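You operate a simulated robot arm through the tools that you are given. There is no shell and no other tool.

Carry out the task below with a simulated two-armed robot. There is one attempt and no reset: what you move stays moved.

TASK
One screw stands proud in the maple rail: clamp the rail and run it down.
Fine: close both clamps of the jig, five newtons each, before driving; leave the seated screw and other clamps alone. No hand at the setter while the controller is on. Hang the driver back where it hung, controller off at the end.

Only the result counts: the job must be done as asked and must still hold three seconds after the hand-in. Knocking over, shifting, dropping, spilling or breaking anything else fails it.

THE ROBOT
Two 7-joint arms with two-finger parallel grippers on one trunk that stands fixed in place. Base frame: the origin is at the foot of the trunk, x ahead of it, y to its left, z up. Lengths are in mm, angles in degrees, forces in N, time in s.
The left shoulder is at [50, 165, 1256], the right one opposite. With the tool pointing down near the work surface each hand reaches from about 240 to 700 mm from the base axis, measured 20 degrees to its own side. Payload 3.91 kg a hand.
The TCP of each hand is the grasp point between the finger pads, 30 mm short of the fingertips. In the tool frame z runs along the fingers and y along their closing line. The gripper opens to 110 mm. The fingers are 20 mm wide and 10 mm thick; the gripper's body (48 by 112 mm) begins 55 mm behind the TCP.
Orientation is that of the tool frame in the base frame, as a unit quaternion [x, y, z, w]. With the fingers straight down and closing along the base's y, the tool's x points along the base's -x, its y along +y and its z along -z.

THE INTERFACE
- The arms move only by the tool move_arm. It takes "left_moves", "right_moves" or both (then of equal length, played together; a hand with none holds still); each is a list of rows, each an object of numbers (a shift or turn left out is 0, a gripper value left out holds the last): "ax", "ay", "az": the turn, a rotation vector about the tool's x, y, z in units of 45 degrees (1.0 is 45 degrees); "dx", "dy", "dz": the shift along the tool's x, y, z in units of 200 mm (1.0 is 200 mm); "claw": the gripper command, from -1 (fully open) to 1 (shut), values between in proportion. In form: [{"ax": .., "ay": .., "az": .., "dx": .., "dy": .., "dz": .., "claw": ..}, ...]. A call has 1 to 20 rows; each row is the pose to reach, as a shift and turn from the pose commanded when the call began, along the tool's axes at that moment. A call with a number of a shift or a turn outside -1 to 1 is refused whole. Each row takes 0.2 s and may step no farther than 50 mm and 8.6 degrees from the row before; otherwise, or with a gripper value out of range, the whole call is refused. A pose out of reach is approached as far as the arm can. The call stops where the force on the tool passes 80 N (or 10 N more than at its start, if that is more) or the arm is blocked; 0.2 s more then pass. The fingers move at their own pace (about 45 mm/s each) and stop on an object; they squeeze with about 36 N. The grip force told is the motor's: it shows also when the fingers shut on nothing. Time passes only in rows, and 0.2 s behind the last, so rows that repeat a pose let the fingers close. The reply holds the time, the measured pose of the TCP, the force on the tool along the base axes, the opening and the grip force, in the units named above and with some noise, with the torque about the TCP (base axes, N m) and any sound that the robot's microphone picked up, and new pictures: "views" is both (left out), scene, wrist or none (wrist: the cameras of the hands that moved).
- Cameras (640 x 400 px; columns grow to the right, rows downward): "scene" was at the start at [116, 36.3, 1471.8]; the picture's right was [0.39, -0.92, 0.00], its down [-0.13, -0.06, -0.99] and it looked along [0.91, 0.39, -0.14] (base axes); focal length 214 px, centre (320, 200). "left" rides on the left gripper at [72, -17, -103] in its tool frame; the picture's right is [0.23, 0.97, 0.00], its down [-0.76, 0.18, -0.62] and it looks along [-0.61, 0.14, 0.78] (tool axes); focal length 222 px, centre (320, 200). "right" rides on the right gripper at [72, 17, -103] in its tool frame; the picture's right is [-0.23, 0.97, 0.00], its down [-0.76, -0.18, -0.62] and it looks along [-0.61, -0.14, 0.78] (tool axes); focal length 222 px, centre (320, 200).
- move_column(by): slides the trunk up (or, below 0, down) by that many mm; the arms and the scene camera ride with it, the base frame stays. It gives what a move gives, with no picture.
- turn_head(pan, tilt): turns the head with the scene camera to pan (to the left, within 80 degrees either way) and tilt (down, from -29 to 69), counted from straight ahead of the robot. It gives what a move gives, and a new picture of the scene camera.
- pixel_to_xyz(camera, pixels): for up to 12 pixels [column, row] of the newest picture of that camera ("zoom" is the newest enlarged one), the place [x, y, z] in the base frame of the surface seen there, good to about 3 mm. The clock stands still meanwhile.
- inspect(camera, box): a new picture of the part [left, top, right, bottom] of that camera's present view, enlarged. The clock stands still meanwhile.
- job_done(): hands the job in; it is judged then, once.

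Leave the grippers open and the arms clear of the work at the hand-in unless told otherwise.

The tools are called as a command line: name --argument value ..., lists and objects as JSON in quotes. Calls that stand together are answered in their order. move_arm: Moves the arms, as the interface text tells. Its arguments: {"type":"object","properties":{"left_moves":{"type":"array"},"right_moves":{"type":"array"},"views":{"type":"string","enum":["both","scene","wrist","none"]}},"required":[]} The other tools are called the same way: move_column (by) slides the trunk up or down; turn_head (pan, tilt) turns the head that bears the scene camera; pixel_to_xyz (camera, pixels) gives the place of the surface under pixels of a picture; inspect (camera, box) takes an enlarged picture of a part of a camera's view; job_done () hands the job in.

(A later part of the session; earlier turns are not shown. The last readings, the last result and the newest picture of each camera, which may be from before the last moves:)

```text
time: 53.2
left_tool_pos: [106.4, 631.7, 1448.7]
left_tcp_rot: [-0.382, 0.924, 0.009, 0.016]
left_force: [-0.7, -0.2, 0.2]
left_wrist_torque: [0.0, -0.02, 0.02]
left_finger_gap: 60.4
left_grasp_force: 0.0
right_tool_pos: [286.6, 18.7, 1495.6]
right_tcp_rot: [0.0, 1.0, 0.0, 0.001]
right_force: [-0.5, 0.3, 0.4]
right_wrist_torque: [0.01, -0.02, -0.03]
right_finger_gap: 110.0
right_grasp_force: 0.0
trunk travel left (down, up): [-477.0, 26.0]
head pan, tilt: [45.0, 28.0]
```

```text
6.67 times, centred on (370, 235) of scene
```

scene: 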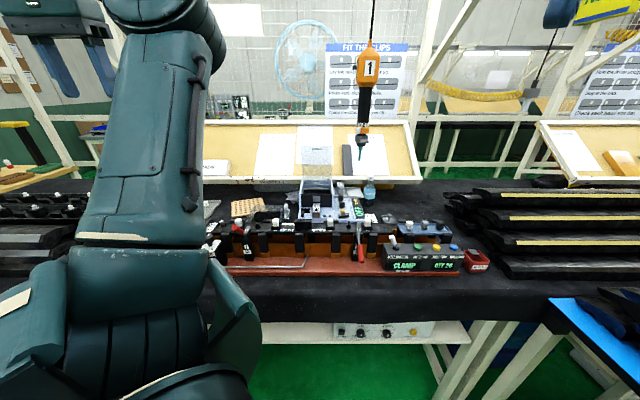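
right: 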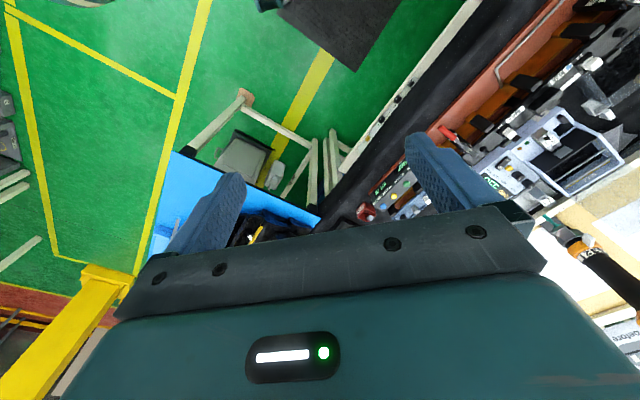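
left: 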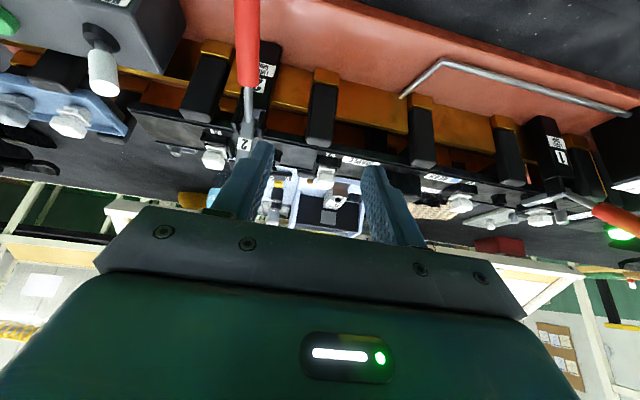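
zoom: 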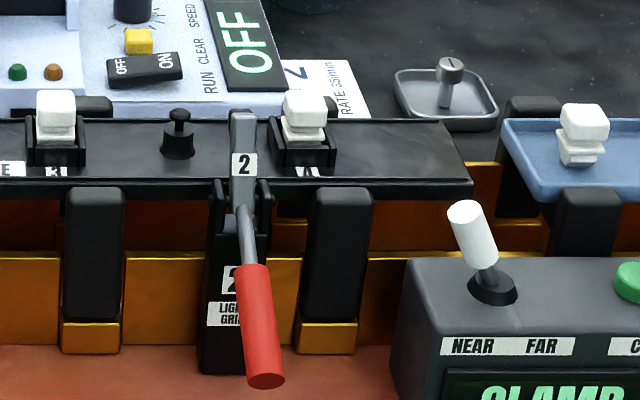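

Clamp 1 is down on the rail. Now the right arm: I turn it 45° to face the jig squarely and bring it forward and down through free space.

move_arm --right_moves '[{"dx": -0.077, "dy": 0.092, "dz": 0.16, "az": -0.167, "claw": -0.1}, {"dx": -0.155, "dy": 0.185, "dz": 0.325, "az": -0.333}, {"dx": -0.232, "dy": 0.277, "dz": 0.487, "az": -0.5}, {"dx": -0.31, "dy": 0.37, "dz": 0.65, "az": -0.667}, {"dx": -0.387, "dy": 0.462, "dz": 0.812, "az": -0.833}, {"dx": -0.465, "dy": 0.555, "dz": 0.975, "az": -1.0}]' --views "both"

```text
time: 54.6
left_tool_pos: [109.7, 632.5, 1448.6]
left_tcp_rot: [-0.382, 0.924, 0.009, 0.015]
left_force: [0.3, 0.0, 0.6]
left_wrist_torque: [-0.01, 0.01, 0.01]
left_finger_gap: 60.5
left_grasp_force: 0.0
right_tool_pos: [383.0, 127.1, 1295.5]
right_tcp_rot: [-0.383, 0.924, 0.001, 0.0]
right_force: [0.3, 0.5, -0.3]
right_wrist_torque: [0.0, 0.03, -0.02]
right_finger_gap: 60.5
right_grasp_force: 0.1
trunk travel left (down, up): [-477.0, 26.0]
head pan, tilt: [45.0, 28.0]
```

scene: 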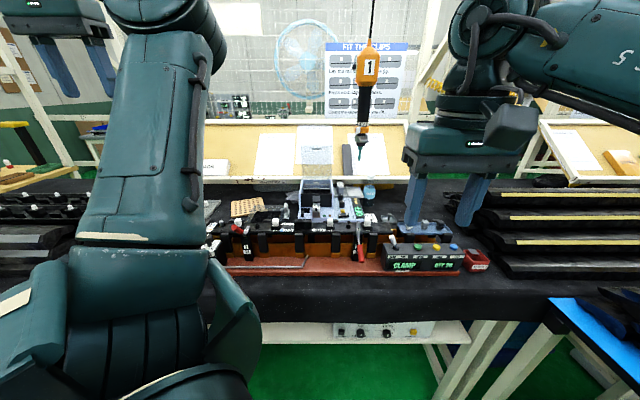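
right: 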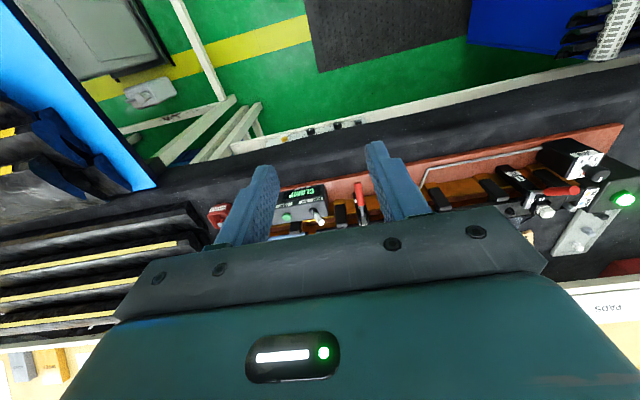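

Now I pitch the right hand forward 45° while moving it toward the jig.

move_arm --right_moves '[{"dx": -0.085, "dy": 0.018, "dz": 0.097, "ay": -0.167}, {"dx": -0.17, "dy": 0.037, "dz": 0.193, "ay": -0.333}, {"dx": -0.255, "dy": 0.055, "dz": 0.29, "ay": -0.5}, {"dx": -0.34, "dy": 0.073, "dz": 0.387, "ay": -0.667}, {"dx": -0.425, "dy": 0.092, "dz": 0.483, "ay": -0.833}, {"dx": -0.51, "dy": 0.11, "dz": 0.58, "ay": -1.0}]' --views "both"

```text
time: 56.0
left_tool_pos: [108.1, 630.8, 1448.7]
left_tcp_rot: [-0.382, 0.924, 0.009, 0.015]
left_force: [1.3, 0.2, -0.5]
left_wrist_torque: [-0.02, 0.0, 0.01]
left_finger_gap: 60.5
left_grasp_force: 0.0
right_tool_pos: [439.4, 215.9, 1186.0]
right_tcp_rot: [-0.353, 0.853, 0.148, 0.355]
right_force: [-1.7, -0.1, -0.4]
right_wrist_torque: [0.06, -0.03, -0.01]
right_finger_gap: 60.3
right_grasp_force: 0.0
trunk travel left (down, up): [-477.0, 26.0]
head pan, tilt: [45.0, 28.0]
```

scene: 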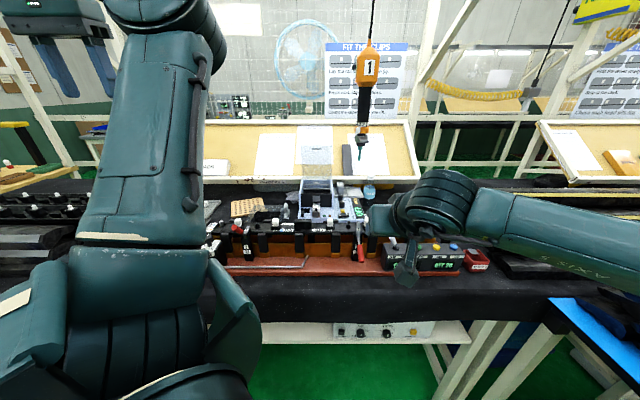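
right: 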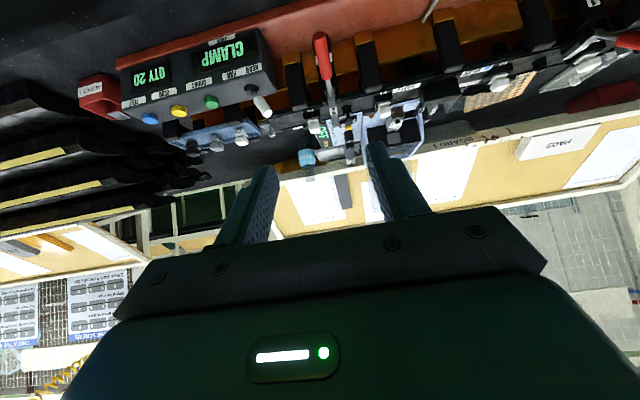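

Reach is fine this way. I move to a pre-grasp point 90 mm short of handle 2.

move_arm --right_moves '[{"dx": 0.054, "dy": 0.017, "dz": 0.195}, {"dx": 0.107, "dy": 0.034, "dz": 0.39}, {"dx": 0.16, "dy": 0.051, "dz": 0.584}, {"dx": 0.214, "dy": 0.0675, "dz": 0.779}]' --views "both"

inspect --camera "right" --box '[220, 20, 420, 220]'

```text
time: 57.0
left_tool_pos: [108.7, 630.8, 1449.8]
left_tcp_rot: [-0.382, 0.924, 0.009, 0.016]
left_force: [-0.4, -0.3, -0.1]
left_wrist_torque: [-0.01, 0.0, -0.04]
left_finger_gap: 60.5
left_grasp_force: 0.0
right_tool_pos: [485.6, 282.3, 1041.8]
right_tcp_rot: [-0.353, 0.854, 0.147, 0.354]
right_force: [-0.4, 0.5, 0.0]
right_wrist_torque: [0.0, -0.02, 0.02]
right_finger_gap: 60.7
right_grasp_force: 0.0
trunk travel left (down, up): [-477.0, 26.0]
head pan, tilt: [45.0, 28.0]
```

scene: 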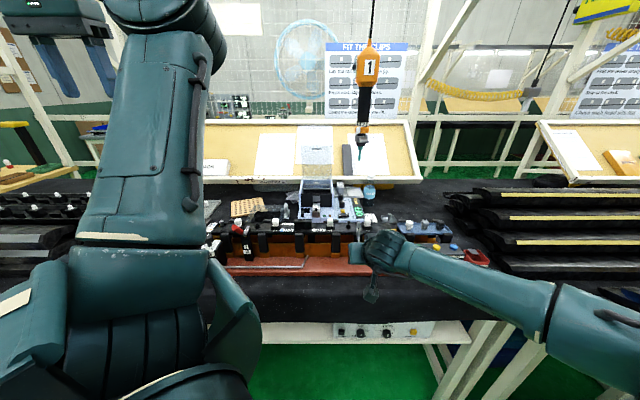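
right: 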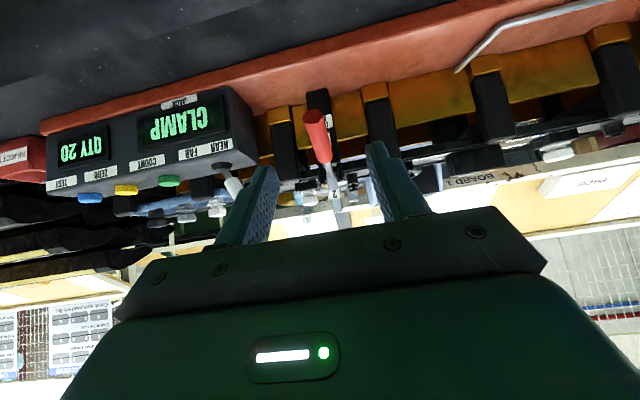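

```text
2.00 times, centred on (320, 120) of right
```

zoom: 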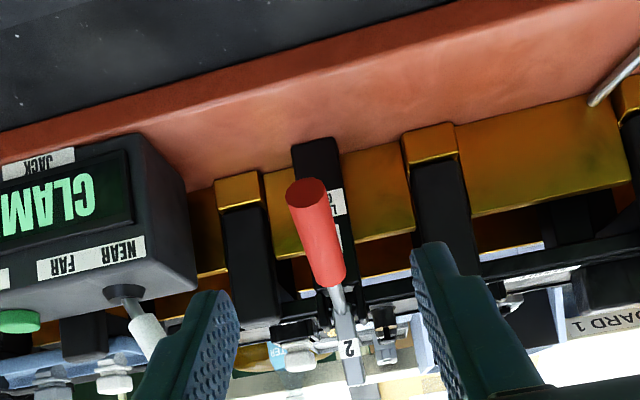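

pixel_to_xyz --camera "right" --pixels '[[313, 116], [318, 130], [322, 145], [326, 158], [329, 165], [334, 190], [232, 182], [255, 190], [382, 170]]'

```text
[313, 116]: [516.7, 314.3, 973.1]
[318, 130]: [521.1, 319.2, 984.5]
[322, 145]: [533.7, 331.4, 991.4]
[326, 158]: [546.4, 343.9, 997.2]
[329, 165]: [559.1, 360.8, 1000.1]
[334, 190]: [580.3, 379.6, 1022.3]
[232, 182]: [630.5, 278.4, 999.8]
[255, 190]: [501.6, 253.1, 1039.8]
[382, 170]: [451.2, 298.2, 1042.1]
```

Handle 2 is centred between the fingers (v≈-143). I advance 88 mm along the tool axis and close on it.

move_arm --right_moves '[{"dz": 0.15}, {"dz": 0.3}, {"dz": 0.44}]' --views "wrist"

inspect --camera "scene" --box '[320, 200, 420, 280]'

```text
time: 57.8
left_tool_pos: [108.9, 630.6, 1447.7]
left_tcp_rot: [-0.381, 0.924, 0.009, 0.015]
left_force: [0.7, -0.6, 0.8]
left_wrist_torque: [0.01, 0.02, 0.01]
left_finger_gap: 60.5
left_grasp_force: 0.0
right_tool_pos: [521.5, 276.3, 974.2]
right_tcp_rot: [-0.355, 0.853, 0.148, 0.352]
right_force: [-7.6, 0.1, -2.6]
right_wrist_torque: [-0.16, 0.03, 0.28]
right_finger_gap: 63.0
right_grasp_force: 2.8
right hand out of reach, approached as far as the arm can: row 1, 2, 3
trunk travel left (down, up): [-477.0, 26.0]
head pan, tilt: [45.0, 28.0]
```

right: 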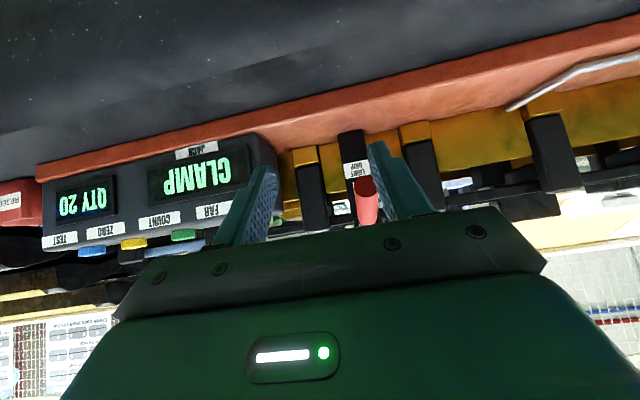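

```text
5.00 times, centred on (370, 240) of scene
```

zoom: 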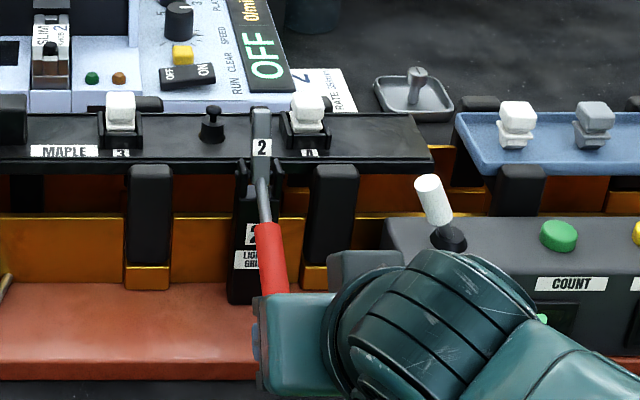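

The right arm ran out of reach and slid sideways, lightly touching the handle. I back straight off 60 mm first.

move_arm --right_moves '[{"dz": -0.15}, {"dz": -0.3}, {"dz": -0.45}]' --views "wrist"

```text
time: 58.6
left_tool_pos: [107.8, 629.7, 1449.6]
left_tcp_rot: [-0.383, 0.924, 0.009, 0.016]
left_force: [0.2, 0.2, -0.2]
left_wrist_torque: [0.02, -0.04, 0.03]
left_finger_gap: 60.8
left_grasp_force: 0.1
right_tool_pos: [478.6, 231.6, 1038.9]
right_tcp_rot: [-0.353, 0.854, 0.147, 0.354]
right_force: [-0.2, -0.5, 0.2]
right_wrist_torque: [-0.02, -0.03, 0.01]
right_finger_gap: 60.5
right_grasp_force: 0.1
trunk travel left (down, up): [-477.0, 26.0]
head pan, tilt: [45.0, 28.0]
```

right: 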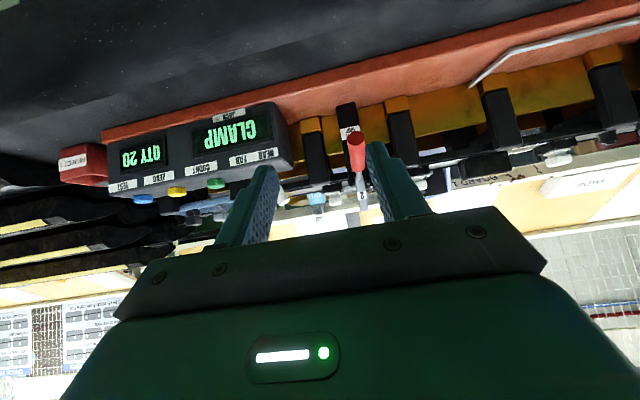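

I raise the right hand 200 mm, then lower the trunk 200 mm so the arm reaches forward more levelly.

move_arm --right_moves '[{"dx": -0.113, "dz": -0.17}, {"dx": -0.226, "dz": -0.34}, {"dx": -0.339, "dz": -0.51}, {"dx": -0.452, "dz": -0.68}, {"dx": -0.565, "dz": -0.85}]' --views "none"

move_column --by -200

turn_head --pan 45 --tilt 22

```text
time: 59.8
left_tool_pos: [106.8, 630.7, 1449.8]
left_tcp_rot: [-0.381, 0.924, 0.009, 0.015]
left_force: [-0.2, -0.2, -0.1]
left_wrist_torque: [-0.02, -0.04, 0.02]
left_finger_gap: 60.7
left_grasp_force: 0.0
right_tool_pos: [452.3, 202.0, 1243.4]
right_tcp_rot: [-0.353, 0.854, 0.147, 0.354]
right_force: [0.3, 0.3, 1.0]
right_wrist_torque: [0.02, 0.02, -0.01]
right_finger_gap: 60.5
right_grasp_force: 0.0
trunk travel left (down, up): [-477.0, 26.0]
head pan, tilt: [45.0, 28.0]
```

```text
time: 62.0
left_tool_pos: [107.3, 630.3, 1249.3]
left_tcp_rot: [-0.382, 0.924, 0.009, 0.015]
left_force: [0.2, 0.3, -1.0]
left_wrist_torque: [-0.03, -0.03, -0.05]
left_finger_gap: 60.2
left_grasp_force: 0.1
right_tool_pos: [453.1, 202.1, 1044.2]
right_tcp_rot: [-0.352, 0.854, 0.147, 0.355]
right_force: [-0.4, 0.2, 0.1]
right_wrist_torque: [-0.01, 0.04, -0.01]
right_finger_gap: 60.7
right_grasp_force: 0.0
trunk travel left (down, up): [-276.0, 226.0]
head pan, tilt: [45.0, 28.0]
```

```text
time: 62.6
left_tool_pos: [108.9, 630.9, 1248.8]
left_tcp_rot: [-0.382, 0.924, 0.009, 0.015]
left_force: [-0.1, 0.2, 0.3]
left_wrist_torque: [-0.02, -0.01, 0.0]
left_finger_gap: 60.5
left_grasp_force: 0.1
right_tool_pos: [453.5, 202.5, 1045.4]
right_tcp_rot: [-0.353, 0.854, 0.147, 0.354]
right_force: [0.0, 0.1, -0.8]
right_wrist_torque: [0.0, -0.01, 0.0]
right_finger_gap: 60.3
right_grasp_force: 0.0
trunk travel left (down, up): [-276.0, 226.0]
head pan, tilt: [45.0, 22.0]
```

scene: 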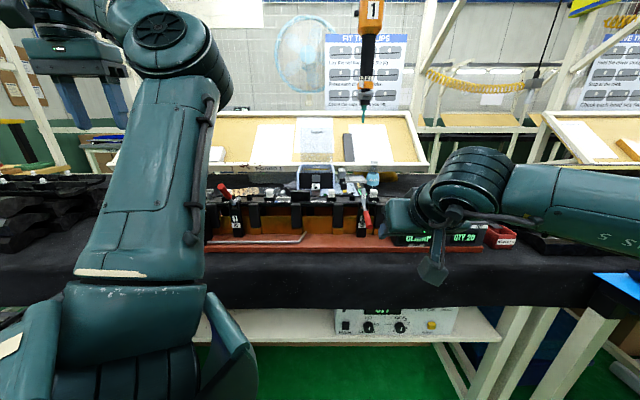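

Now I pitch the right hand a further 20° and move to a fresh pre-grasp spot.

move_arm --right_moves '[{"dx": -0.042, "dy": 0.057, "dz": 0.1, "ay": -0.147}, {"dx": -0.084, "dy": 0.113, "dz": 0.2, "ay": -0.293}, {"dx": -0.126, "dy": 0.17, "dz": 0.303, "ay": -0.44}]' --views "wrist"

inspect --camera "right" --box '[220, 20, 420, 220]'

```text
time: 63.4
left_tool_pos: [108.5, 631.6, 1249.4]
left_tcp_rot: [-0.382, 0.924, 0.009, 0.016]
left_force: [0.2, 0.9, 0.6]
left_wrist_torque: [0.03, 0.03, 0.0]
left_finger_gap: 60.3
left_grasp_force: 0.1
right_tool_pos: [473.7, 267.7, 1019.6]
right_tcp_rot: [-0.322, 0.78, 0.205, 0.497]
right_force: [-0.7, 0.6, 0.3]
right_wrist_torque: [0.0, 0.03, 0.0]
right_finger_gap: 60.6
right_grasp_force: 0.1
trunk travel left (down, up): [-276.0, 226.0]
head pan, tilt: [45.0, 22.0]
```

right: 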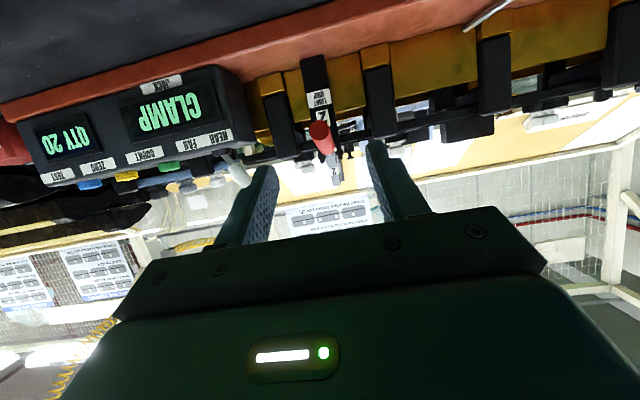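

```text
2.00 times, centred on (320, 120) of right
```

zoom: 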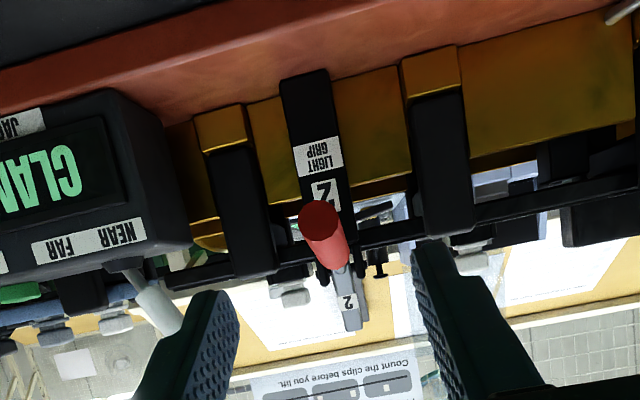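

Aligned (v≈-145). I advance in two stages, checking that the arm really follows.

move_arm --right_moves '[{"dz": 0.1, "dy": 0.005}, {"dz": 0.2, "dy": 0.01}]' --views "none"

```text
time: 64.0
left_tool_pos: [107.5, 631.1, 1249.4]
left_tcp_rot: [-0.382, 0.924, 0.009, 0.015]
left_force: [-0.5, -0.4, 0.1]
left_wrist_torque: [0.0, -0.01, 0.0]
left_finger_gap: 60.6
left_grasp_force: 0.1
right_tool_pos: [498.2, 296.9, 1002.3]
right_tcp_rot: [-0.323, 0.78, 0.205, 0.496]
right_force: [0.0, -0.1, 1.3]
right_wrist_torque: [-0.04, 0.03, 0.0]
right_finger_gap: 60.3
right_grasp_force: 0.1
trunk travel left (down, up): [-276.0, 226.0]
head pan, tilt: [45.0, 22.0]
```

Following well. The remaining 48 mm, then I'll close slowly.

move_arm --right_moves '[{"dz": 0.12}, {"dz": 0.24}]' --views "wrist"

inspect --camera "right" --box '[220, 60, 420, 220]'

```text
time: 64.6
left_tool_pos: [110.3, 629.8, 1249.1]
left_tcp_rot: [-0.382, 0.924, 0.009, 0.015]
left_force: [0.8, 0.2, 0.3]
left_wrist_torque: [0.06, 0.05, 0.02]
left_finger_gap: 60.3
left_grasp_force: 0.1
right_tool_pos: [528.8, 323.9, 982.7]
right_tcp_rot: [-0.322, 0.78, 0.205, 0.495]
right_force: [-0.3, -0.5, -0.7]
right_wrist_torque: [-0.02, -0.04, 0.0]
right_finger_gap: 60.4
right_grasp_force: 0.1
trunk travel left (down, up): [-276.0, 226.0]
head pan, tilt: [45.0, 22.0]
```

right: 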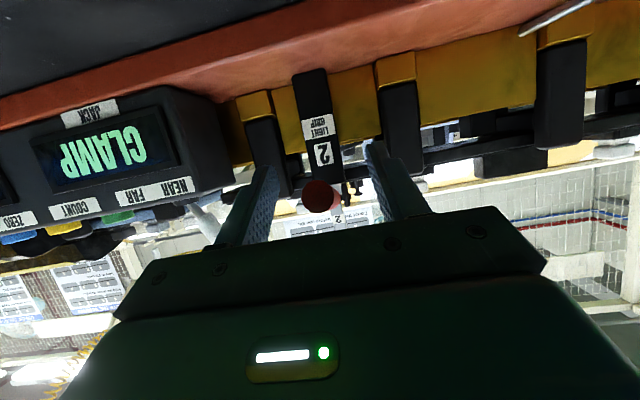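

```text
2.50 times, centred on (320, 140) of right
```

zoom: 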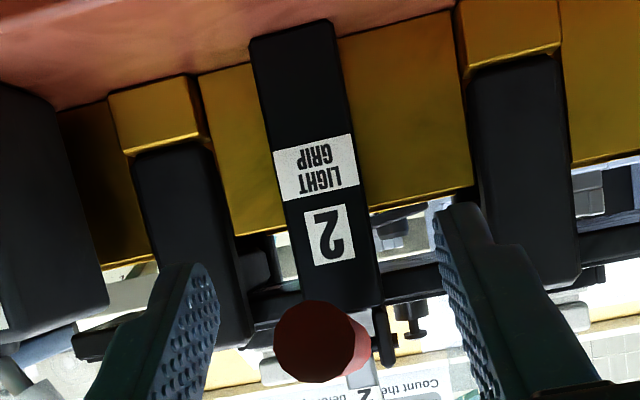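

The handle is centred between the fingers. I close on it.

move_arm --right_moves '[{"claw": 0.2}, {"claw": 0.5}, {"claw": 0.7}, {"claw": 1.0}, {"claw": 1.0}]' --views "none"

```text
time: 65.8
left_tool_pos: [108.9, 630.8, 1248.7]
left_tcp_rot: [-0.382, 0.924, 0.008, 0.015]
left_force: [-0.4, 0.3, -0.2]
left_wrist_torque: [-0.02, 0.02, 0.03]
left_finger_gap: 60.5
left_grasp_force: 0.0
right_tool_pos: [527.9, 323.0, 981.7]
right_tcp_rot: [-0.322, 0.781, 0.205, 0.495]
right_force: [0.9, -0.9, -1.1]
right_wrist_torque: [-0.03, -0.06, 0.18]
right_finger_gap: 16.7
right_grasp_force: 45.2
trunk travel left (down, up): [-276.0, 226.0]
head pan, tilt: [45.0, 22.0]
```

Good centred grip. I lift the handle through the first 40° of the arc.

move_arm --right_moves '[{"dx": -0.024, "dz": -0.021}, {"dx": -0.0476, "dz": -0.04}, {"dx": -0.074, "dz": -0.057}, {"dx": -0.101, "dz": -0.071}, {"dx": -0.13, "dz": -0.083}, {"dx": -0.159, "dz": -0.092}, {"dx": -0.189, "dz": -0.098}, {"dx": -0.219, "dz": -0.102}]' --views "both"

inspect --camera "scene" --box '[320, 160, 480, 260]'

```text
time: 67.6
left_tool_pos: [109.3, 632.5, 1247.8]
left_tcp_rot: [-0.382, 0.924, 0.008, 0.014]
left_force: [0.3, -0.6, -0.3]
left_wrist_torque: [-0.01, -0.02, 0.02]
left_finger_gap: 60.4
left_grasp_force: 0.3
right_tool_pos: [528.4, 323.8, 1020.0]
right_tcp_rot: [-0.323, 0.781, 0.206, 0.493]
right_force: [-1.1, -2.8, -20.5]
right_wrist_torque: [-1.05, 1.04, -0.19]
right_finger_gap: 16.6
right_grasp_force: 45.4
right hand out of reach, approached as far as the arm can: row 7, 8
trunk travel left (down, up): [-276.0, 226.0]
head pan, tilt: [45.0, 22.0]
```

scene: 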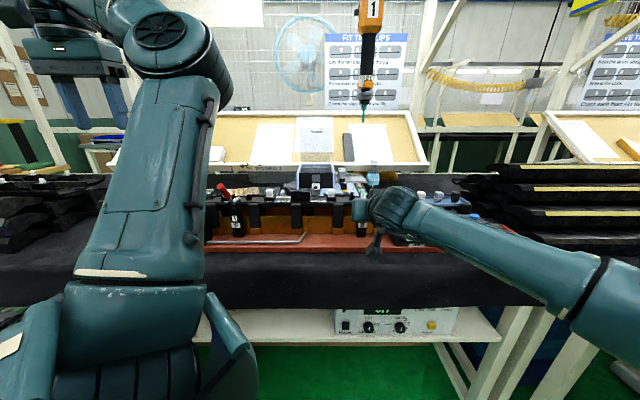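
right: 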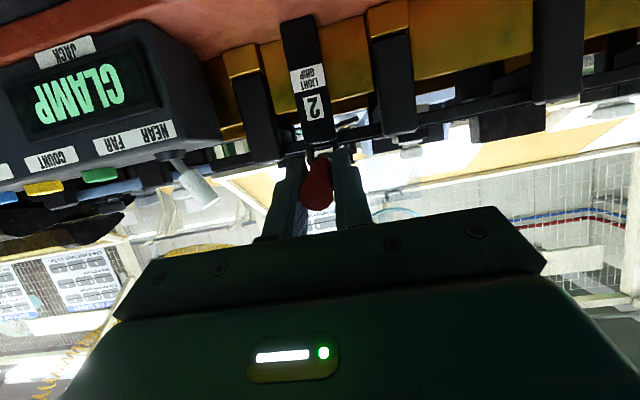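

```text
4.00 times, centred on (400, 210) of scene
```

zoom: 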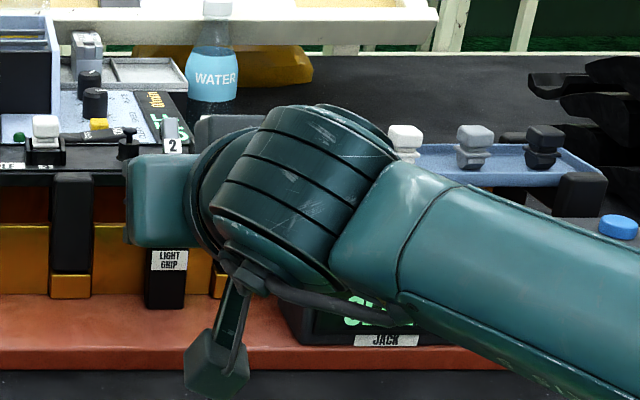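

The clamp handle is about level now, but the arm hit a limit. I let go (hinge friction holds it) and explore the reach above it.

move_arm --right_moves '[{"claw": 0.5}, {"claw": 0.2}, {"claw": 0.2}]' --views "none"

move_arm --right_moves '[{"dx": -0.1, "dz": -0.05}, {"dx": -0.2, "dz": -0.1}, {"dx": -0.27, "dz": -0.13}]' --views "both"

```text
time: 68.4
left_tool_pos: [107.8, 630.7, 1249.8]
left_tcp_rot: [-0.382, 0.924, 0.009, 0.015]
left_force: [-0.2, -0.1, -0.1]
left_wrist_torque: [0.02, 0.04, 0.0]
left_finger_gap: 60.5
left_grasp_force: 0.0
right_tool_pos: [529.3, 321.9, 1023.1]
right_tcp_rot: [-0.323, 0.78, 0.206, 0.496]
right_force: [-0.8, 0.5, 0.5]
right_wrist_torque: [-0.01, -0.04, -0.02]
right_finger_gap: 44.2
right_grasp_force: 0.1
trunk travel left (down, up): [-276.0, 226.0]
head pan, tilt: [45.0, 22.0]
```

```text
time: 69.2
left_tool_pos: [108.5, 632.2, 1248.5]
left_tcp_rot: [-0.382, 0.924, 0.01, 0.015]
left_force: [0.3, -0.2, 0.7]
left_wrist_torque: [0.0, 0.01, 0.0]
left_finger_gap: 60.4
left_grasp_force: 0.1
right_tool_pos: [526.9, 319.8, 1085.5]
right_tcp_rot: [-0.323, 0.78, 0.205, 0.495]
right_force: [0.0, -0.6, -0.1]
right_wrist_torque: [-0.01, -0.02, 0.01]
right_finger_gap: 44.0
right_grasp_force: 0.1
trunk travel left (down, up): [-276.0, 226.0]
head pan, tilt: [45.0, 22.0]
```

scene: 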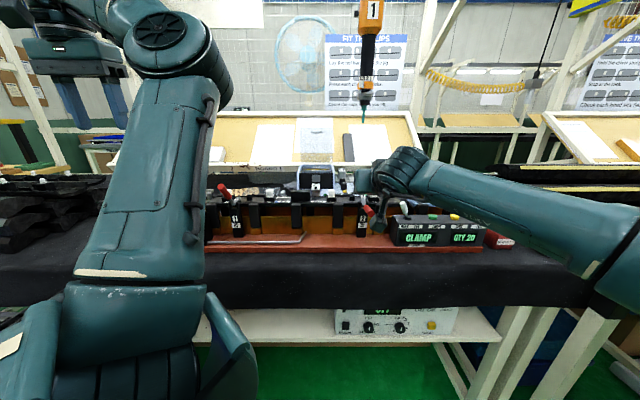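
right: 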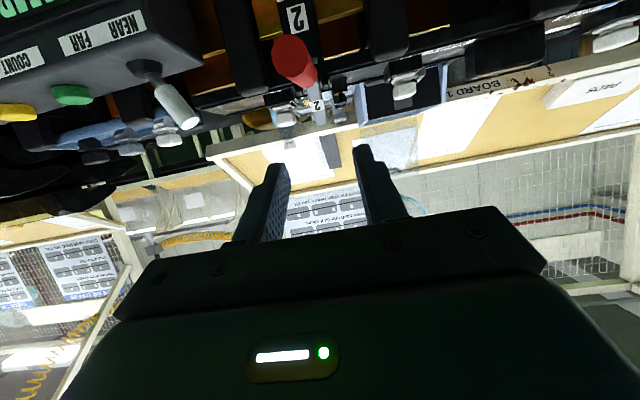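

Height is fine; only the forward reach is limited (~u 602). So I'll grip with the fingertips instead. I measure the handle's present angle.

pixel_to_xyz --camera "right" --pixels '[[288, 47], [296, 65], [303, 78], [308, 85], [316, 105], [320, 118]]'

inspect --camera "right" --box '[230, 10, 390, 140]'

inspect --camera "scene" --box '[340, 170, 420, 250]'

```text
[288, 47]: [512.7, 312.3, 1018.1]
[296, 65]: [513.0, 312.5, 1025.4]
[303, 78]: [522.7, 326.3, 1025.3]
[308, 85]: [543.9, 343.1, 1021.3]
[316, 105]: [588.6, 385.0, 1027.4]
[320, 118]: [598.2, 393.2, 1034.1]
```

```text
3.08 times, centred on (310, 75) of right
```

zoom: 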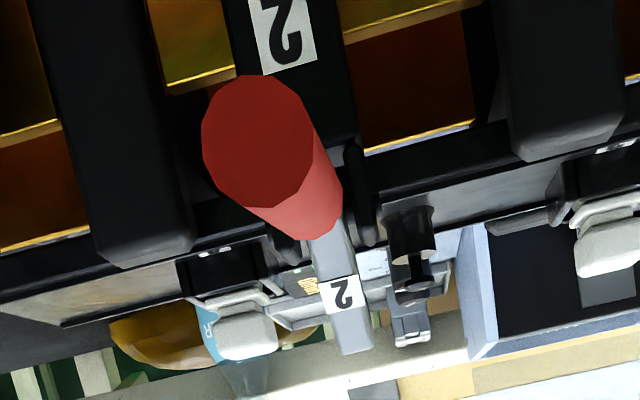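

```text
5.00 times, centred on (380, 210) of scene
```

zoom: 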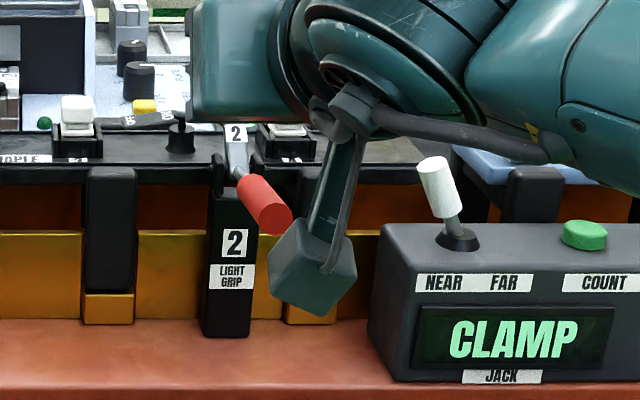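

The handle is ~5° above level (turned 30°). I reposition so only the fingertips straddle the handle's outer end, then grip.

move_arm --right_moves '[{"dx": 0.12, "dz": -0.06, "dy": 0.005}, {"dx": 0.24, "dz": -0.04, "dy": 0.01}, {"dx": 0.33, "dz": 0.007, "dy": 0.01}]' --views "wrist"

inspect --camera "right" --box '[220, 60, 420, 220]'

```text
time: 70.0
left_tool_pos: [109.6, 631.6, 1249.1]
left_tcp_rot: [-0.382, 0.924, 0.009, 0.015]
left_force: [-0.3, -0.2, -0.3]
left_wrist_torque: [-0.02, -0.05, 0.0]
left_finger_gap: 60.3
left_grasp_force: 0.1
right_tool_pos: [506.8, 303.0, 1024.4]
right_tcp_rot: [-0.323, 0.78, 0.206, 0.495]
right_force: [-1.0, -0.6, 0.8]
right_wrist_torque: [-0.01, 0.01, 0.03]
right_finger_gap: 44.2
right_grasp_force: 0.0
trunk travel left (down, up): [-276.0, 226.0]
head pan, tilt: [45.0, 22.0]
```

right: 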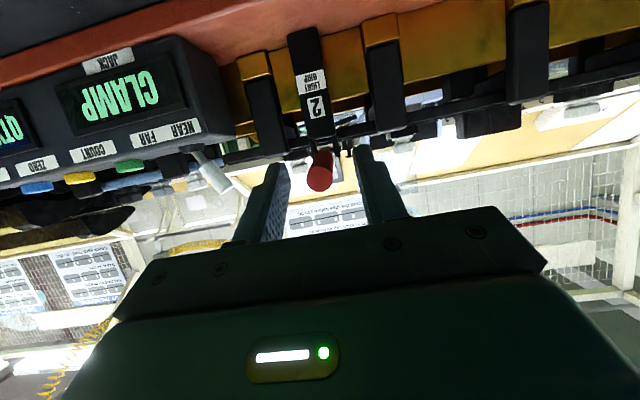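

```text
2.50 times, centred on (320, 140) of right
```

zoom: 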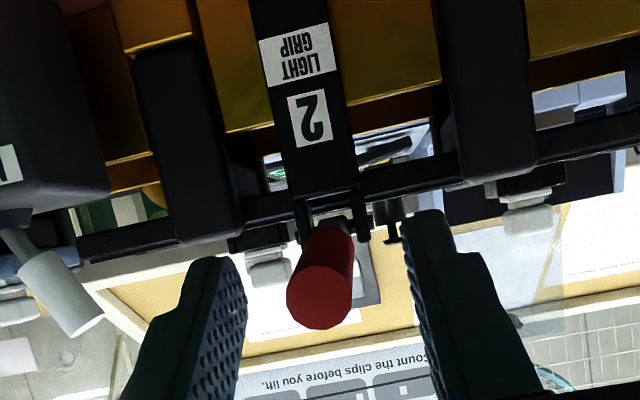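

The fingertips straddle the handle's end. Closing.

move_arm --right_moves '[{"claw": 0.5}, {"claw": 0.7}, {"claw": 1.0}, {"claw": 1.0}]' --views "none"

```text
time: 71.0
left_tool_pos: [107.1, 630.3, 1248.7]
left_tcp_rot: [-0.381, 0.924, 0.008, 0.016]
left_force: [1.0, -0.1, 0.3]
left_wrist_torque: [0.02, 0.04, -0.01]
left_finger_gap: 60.4
left_grasp_force: 0.0
right_tool_pos: [507.7, 302.5, 1025.1]
right_tcp_rot: [-0.322, 0.78, 0.205, 0.496]
right_force: [1.3, -3.1, -0.5]
right_wrist_torque: [-0.1, 0.06, -0.02]
right_finger_gap: 16.6
right_grasp_force: 44.9
trunk travel left (down, up): [-276.0, 226.0]
head pan, tilt: [45.0, 22.0]
```

Lifting along the arc, next 37°.

move_arm --right_moves '[{"dx": -0.025, "dz": -0.007}, {"dx": -0.049, "dz": -0.0125}, {"dx": -0.082, "dz": -0.016}, {"dx": -0.115, "dz": -0.018}, {"dx": -0.148, "dz": -0.016}, {"dx": -0.182, "dz": -0.012}, {"dx": -0.214, "dz": -0.004}, {"dx": -0.246, "dz": 0.0055}]' --views "both"

inspect --camera "right" --box '[220, 60, 420, 220]'

```text
time: 72.8
left_tool_pos: [106.4, 629.9, 1249.7]
left_tcp_rot: [-0.382, 0.924, 0.009, 0.017]
left_force: [0.7, 1.0, -0.3]
left_wrist_torque: [0.02, 0.03, 0.02]
left_finger_gap: 60.5
left_grasp_force: 0.0
right_tool_pos: [523.2, 316.3, 1067.1]
right_tcp_rot: [-0.322, 0.78, 0.206, 0.496]
right_force: [-12.0, -13.1, -6.3]
right_wrist_torque: [-1.11, 1.09, -0.07]
right_finger_gap: 16.5
right_grasp_force: 45.3
trunk travel left (down, up): [-276.0, 226.0]
head pan, tilt: [45.0, 22.0]
```

scene: 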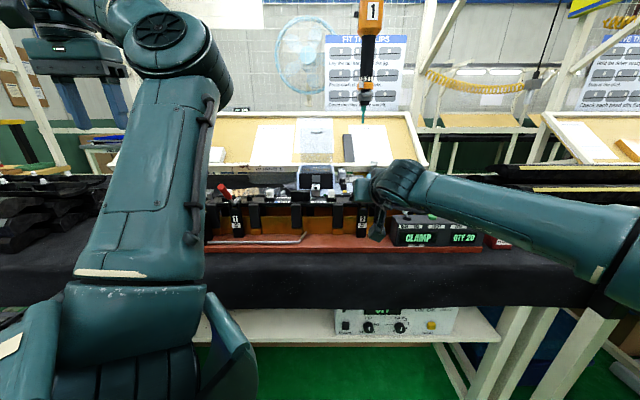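
right: 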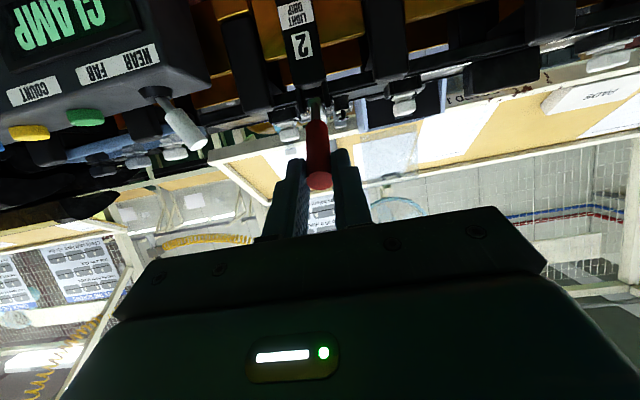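

```text
2.50 times, centred on (320, 140) of right
```

zoom: 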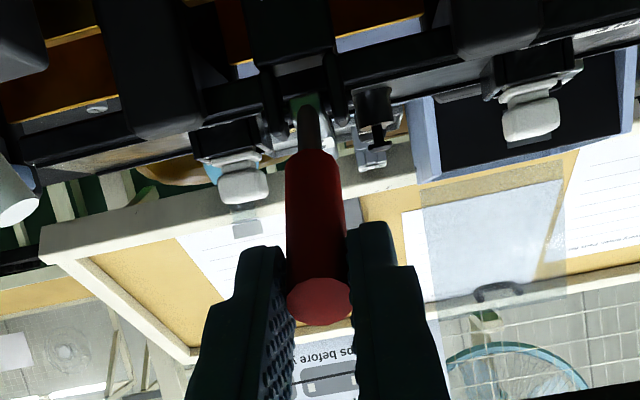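

Working. I go on gently through the last ~12–15°, watching the resistance.

move_arm --right_moves '[{"dx": -0.022, "dz": 0.01}, {"dx": -0.045, "dz": 0.02}, {"dx": -0.067, "dz": 0.031}]' --views "wrist"

inspect --camera "right" --box '[220, 40, 420, 200]'

inspect --camera "scene" --box '[380, 210, 480, 260]'

```text
time: 73.6
left_tool_pos: [106.9, 629.1, 1249.6]
left_tcp_rot: [-0.382, 0.924, 0.009, 0.017]
left_force: [0.0, 0.2, -0.3]
left_wrist_torque: [-0.01, -0.01, 0.01]
left_finger_gap: 60.5
left_grasp_force: 0.0
right_tool_pos: [525.2, 320.2, 1071.7]
right_tcp_rot: [-0.322, 0.779, 0.206, 0.497]
right_force: [-13.9, -10.1, -0.1]
right_wrist_torque: [-0.74, 0.74, 0.03]
right_finger_gap: 16.6
right_grasp_force: 44.9
right hand out of reach, approached as far as the arm can: row 2, 3
trunk travel left (down, up): [-276.0, 226.0]
head pan, tilt: [45.0, 22.0]
```

right: 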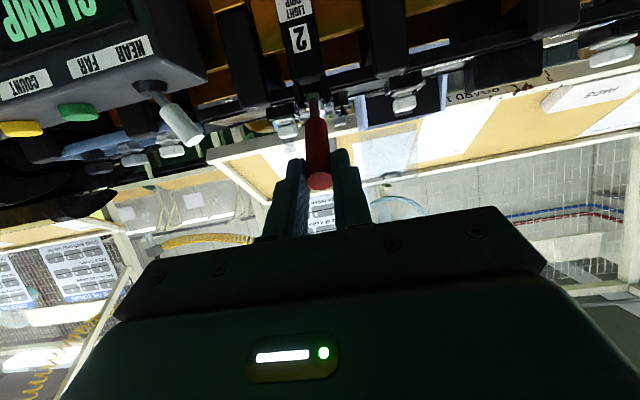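

```text
2.50 times, centred on (320, 120) of right
```

zoom: 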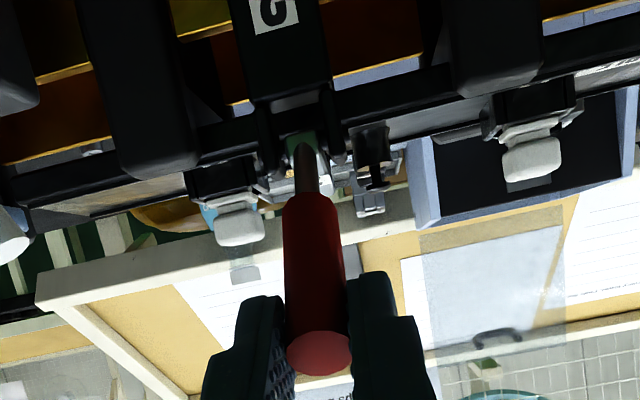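

```text
6.40 times, centred on (430, 235) of scene
```

zoom: 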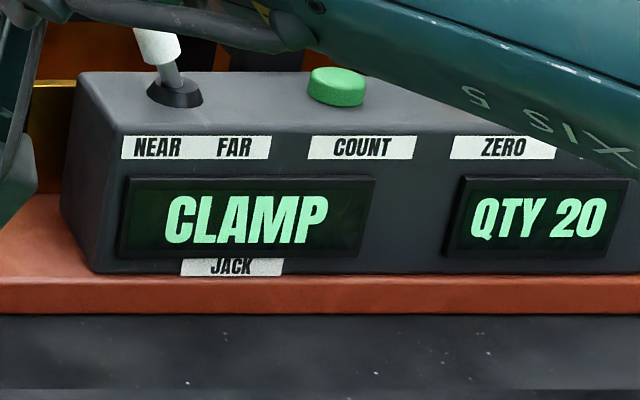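

The clamp is nearly closed but the arm can't reach further with this grip. I release, back off, level the hand, and will finish by pushing the handle's end with closed fingertips.

move_arm --right_moves '[{"claw": 0.5}, {"claw": 0.3}, {"claw": 0.3}]' --views "none"

move_arm --right_moves '[{"dz": -0.13}, {"dz": -0.26}, {"dz": -0.35}]' --views "none"

move_arm --right_moves '[{"ay": -0.18, "claw": 1.0}, {"ay": -0.36}, {"ay": -0.55}, {"ay": -0.55}]' --views "both"

inspect --camera "right" --box '[220, 40, 420, 200]'

```text
time: 74.4
left_tool_pos: [107.9, 631.4, 1248.9]
left_tcp_rot: [-0.381, 0.924, 0.01, 0.015]
left_force: [-0.8, 0.6, 1.1]
left_wrist_torque: [0.01, 0.0, 0.02]
left_finger_gap: 60.7
left_grasp_force: 0.2
right_tool_pos: [527.8, 320.9, 1070.0]
right_tcp_rot: [-0.322, 0.78, 0.205, 0.496]
right_force: [-0.5, -0.5, 0.1]
right_wrist_torque: [-0.02, 0.0, 0.01]
right_finger_gap: 38.3
right_grasp_force: 0.1
trunk travel left (down, up): [-276.0, 226.0]
head pan, tilt: [45.0, 22.0]
```

```text
time: 75.2
left_tool_pos: [108.7, 630.2, 1249.2]
left_tcp_rot: [-0.382, 0.924, 0.01, 0.016]
left_force: [-1.2, -0.1, 0.1]
left_wrist_torque: [0.0, 0.0, 0.01]
left_finger_gap: 60.4
left_grasp_force: 0.1
right_tool_pos: [483.7, 276.9, 1100.5]
right_tcp_rot: [-0.322, 0.781, 0.204, 0.496]
right_force: [-0.1, -0.3, 0.3]
right_wrist_torque: [0.0, -0.06, 0.0]
right_finger_gap: 38.4
right_grasp_force: 0.0
trunk travel left (down, up): [-276.0, 226.0]
head pan, tilt: [45.0, 22.0]
```

```text
time: 76.2
left_tool_pos: [108.0, 630.6, 1247.6]
left_tcp_rot: [-0.382, 0.924, 0.009, 0.015]
left_force: [-0.1, -0.2, 0.4]
left_wrist_torque: [0.0, -0.03, -0.05]
left_finger_gap: 60.4
left_grasp_force: 0.0
right_tool_pos: [483.0, 275.7, 1099.7]
right_tcp_rot: [-0.278, 0.672, 0.263, 0.634]
right_force: [0.0, 0.1, -0.3]
right_wrist_torque: [0.03, -0.01, 0.04]
right_finger_gap: 0.2
right_grasp_force: 36.0
trunk travel left (down, up): [-276.0, 226.0]
head pan, tilt: [45.0, 22.0]
```

scene: 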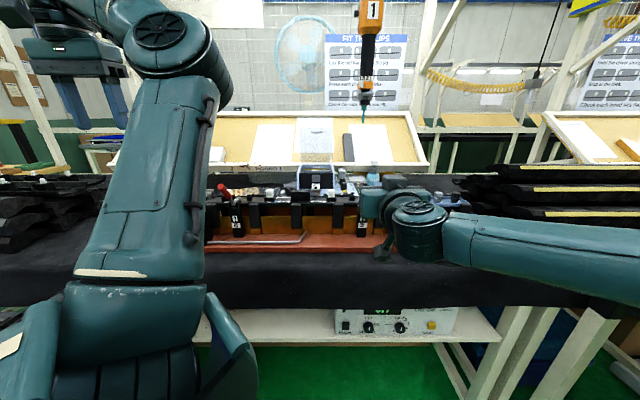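
right: 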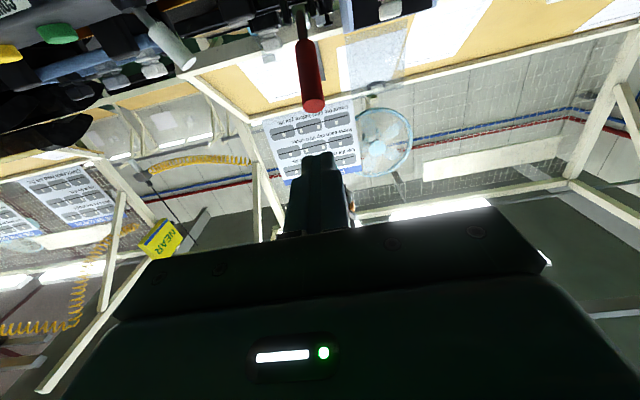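

```text
2.50 times, centred on (320, 120) of right
```

zoom: 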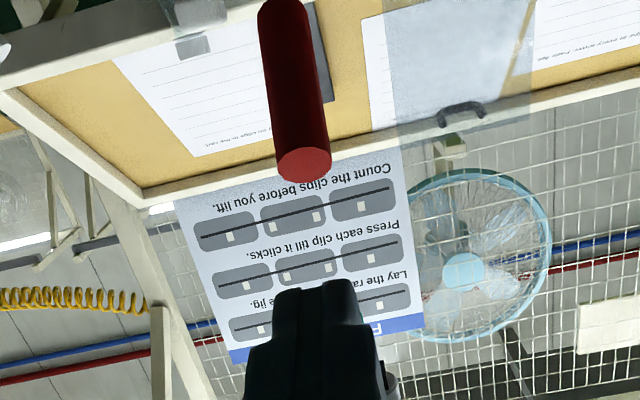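

pixel_to_xyz --camera "right" --pixels '[[314, 105], [312, 95], [310, 80], [307, 60], [304, 40], [318, 160]]'

```text
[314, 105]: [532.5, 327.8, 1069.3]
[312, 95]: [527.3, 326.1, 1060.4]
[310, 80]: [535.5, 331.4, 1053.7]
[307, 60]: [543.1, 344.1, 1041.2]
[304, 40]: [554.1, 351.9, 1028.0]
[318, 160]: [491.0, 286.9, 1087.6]
```

The handle stands at ~139°, needing ~15° more. I place the closed fingertips just behind its end (z≈1048), then push forward.

move_arm --right_moves '[{"dx": 0.125, "dy": 0.008, "dz": 0.03}, {"dx": 0.25, "dy": 0.015, "dz": 0.06}, {"dx": 0.25, "dy": 0.015, "dz": 0.165}]' --views "wrist"

inspect --camera "right" --box '[220, 60, 420, 220]'

```text
time: 77.0
left_tool_pos: [108.8, 630.1, 1249.6]
left_tcp_rot: [-0.382, 0.924, 0.01, 0.015]
left_force: [-0.1, 0.6, 1.0]
left_wrist_torque: [0.0, -0.01, -0.01]
left_finger_gap: 60.7
left_grasp_force: 0.1
right_tool_pos: [468.2, 279.0, 1057.9]
right_tcp_rot: [-0.253, 0.673, 0.25, 0.649]
right_force: [0.8, 0.2, -0.9]
right_wrist_torque: [0.01, 0.02, 0.0]
right_finger_gap: 0.0
right_grasp_force: 36.0
right hand out of reach, approached as far as the arm can: row 1, 2, 3
trunk travel left (down, up): [-276.0, 226.0]
head pan, tilt: [45.0, 22.0]
```

right: 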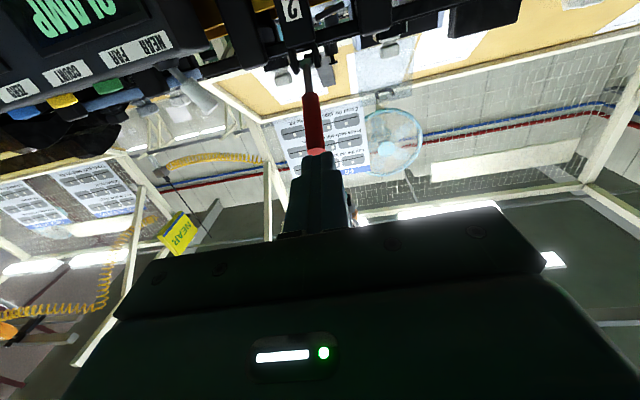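

```text
2.50 times, centred on (320, 140) of right
```

zoom: 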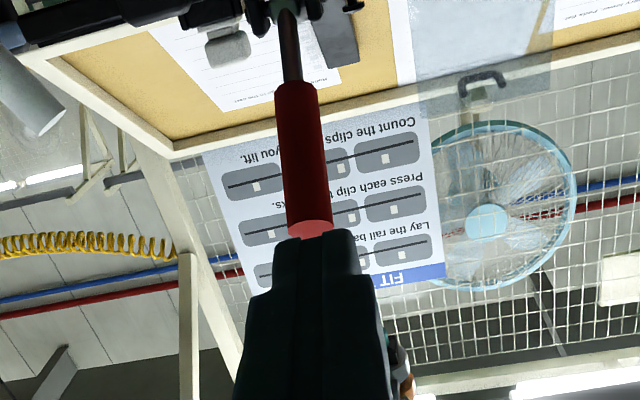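

The level orientation hits a wrist limit. I go back to the previous tilt; the plan is to lift the handle's end from underneath with the closed fingers.

move_arm --right_moves '[{"ax": -0.022, "ay": 0.17, "az": -0.009}, {"ax": -0.045, "ay": 0.34, "az": -0.018}, {"ax": -0.067, "ay": 0.511, "az": -0.027}]' --views "none"

```text
time: 77.8
left_tool_pos: [107.9, 630.9, 1248.9]
left_tcp_rot: [-0.382, 0.924, 0.009, 0.015]
left_force: [0.5, 0.4, -0.1]
left_wrist_torque: [-0.03, 0.02, 0.01]
left_finger_gap: 60.5
left_grasp_force: 0.0
right_tool_pos: [462.1, 281.8, 1059.5]
right_tcp_rot: [-0.328, 0.778, 0.205, 0.496]
right_force: [-1.3, -0.4, 0.8]
right_wrist_torque: [-0.01, 0.01, -0.01]
right_finger_gap: 0.2
right_grasp_force: 36.3
trunk travel left (down, up): [-276.0, 226.0]
head pan, tilt: [45.0, 22.0]
```

move_arm --right_moves '[{"dx": 0.02, "dy": -0.085, "dz": 0.06}, {"dx": 0.039, "dy": -0.085, "dz": 0.206}]' --views "wrist"

inspect --camera "right" --box '[220, 60, 420, 220]'

inspect --camera "scene" --box '[330, 170, 430, 250]'

```text
time: 78.4
left_tool_pos: [108.3, 630.5, 1249.4]
left_tcp_rot: [-0.382, 0.924, 0.009, 0.015]
left_force: [0.2, 0.0, -0.1]
left_wrist_torque: [0.01, -0.02, 0.02]
left_finger_gap: 60.3
left_grasp_force: 0.1
right_tool_pos: [497.3, 293.8, 1033.4]
right_tcp_rot: [-0.327, 0.777, 0.206, 0.497]
right_force: [0.0, 0.8, 0.8]
right_wrist_torque: [0.0, 0.0, 0.01]
right_finger_gap: 0.1
right_grasp_force: 36.4
trunk travel left (down, up): [-276.0, 226.0]
head pan, tilt: [45.0, 22.0]
```

right: 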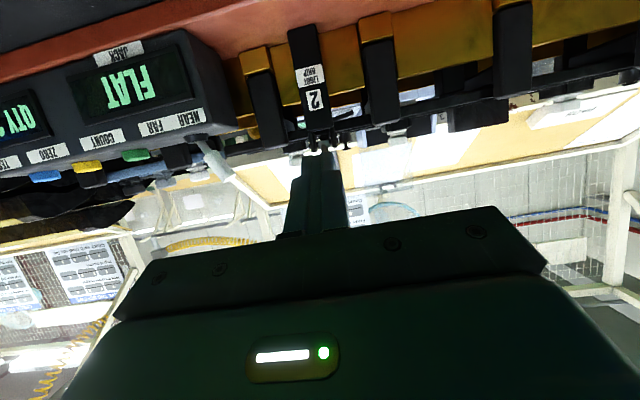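

```text
2.50 times, centred on (320, 140) of right
```

zoom: 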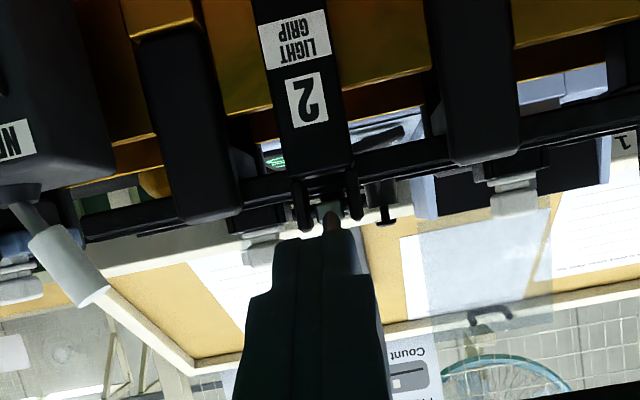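

```text
5.00 times, centred on (380, 210) of scene
```

zoom: 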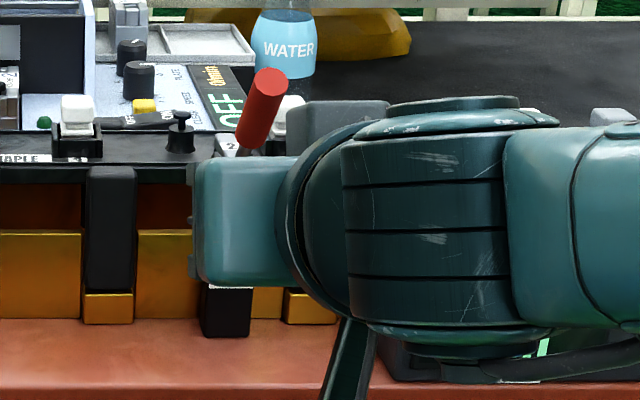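

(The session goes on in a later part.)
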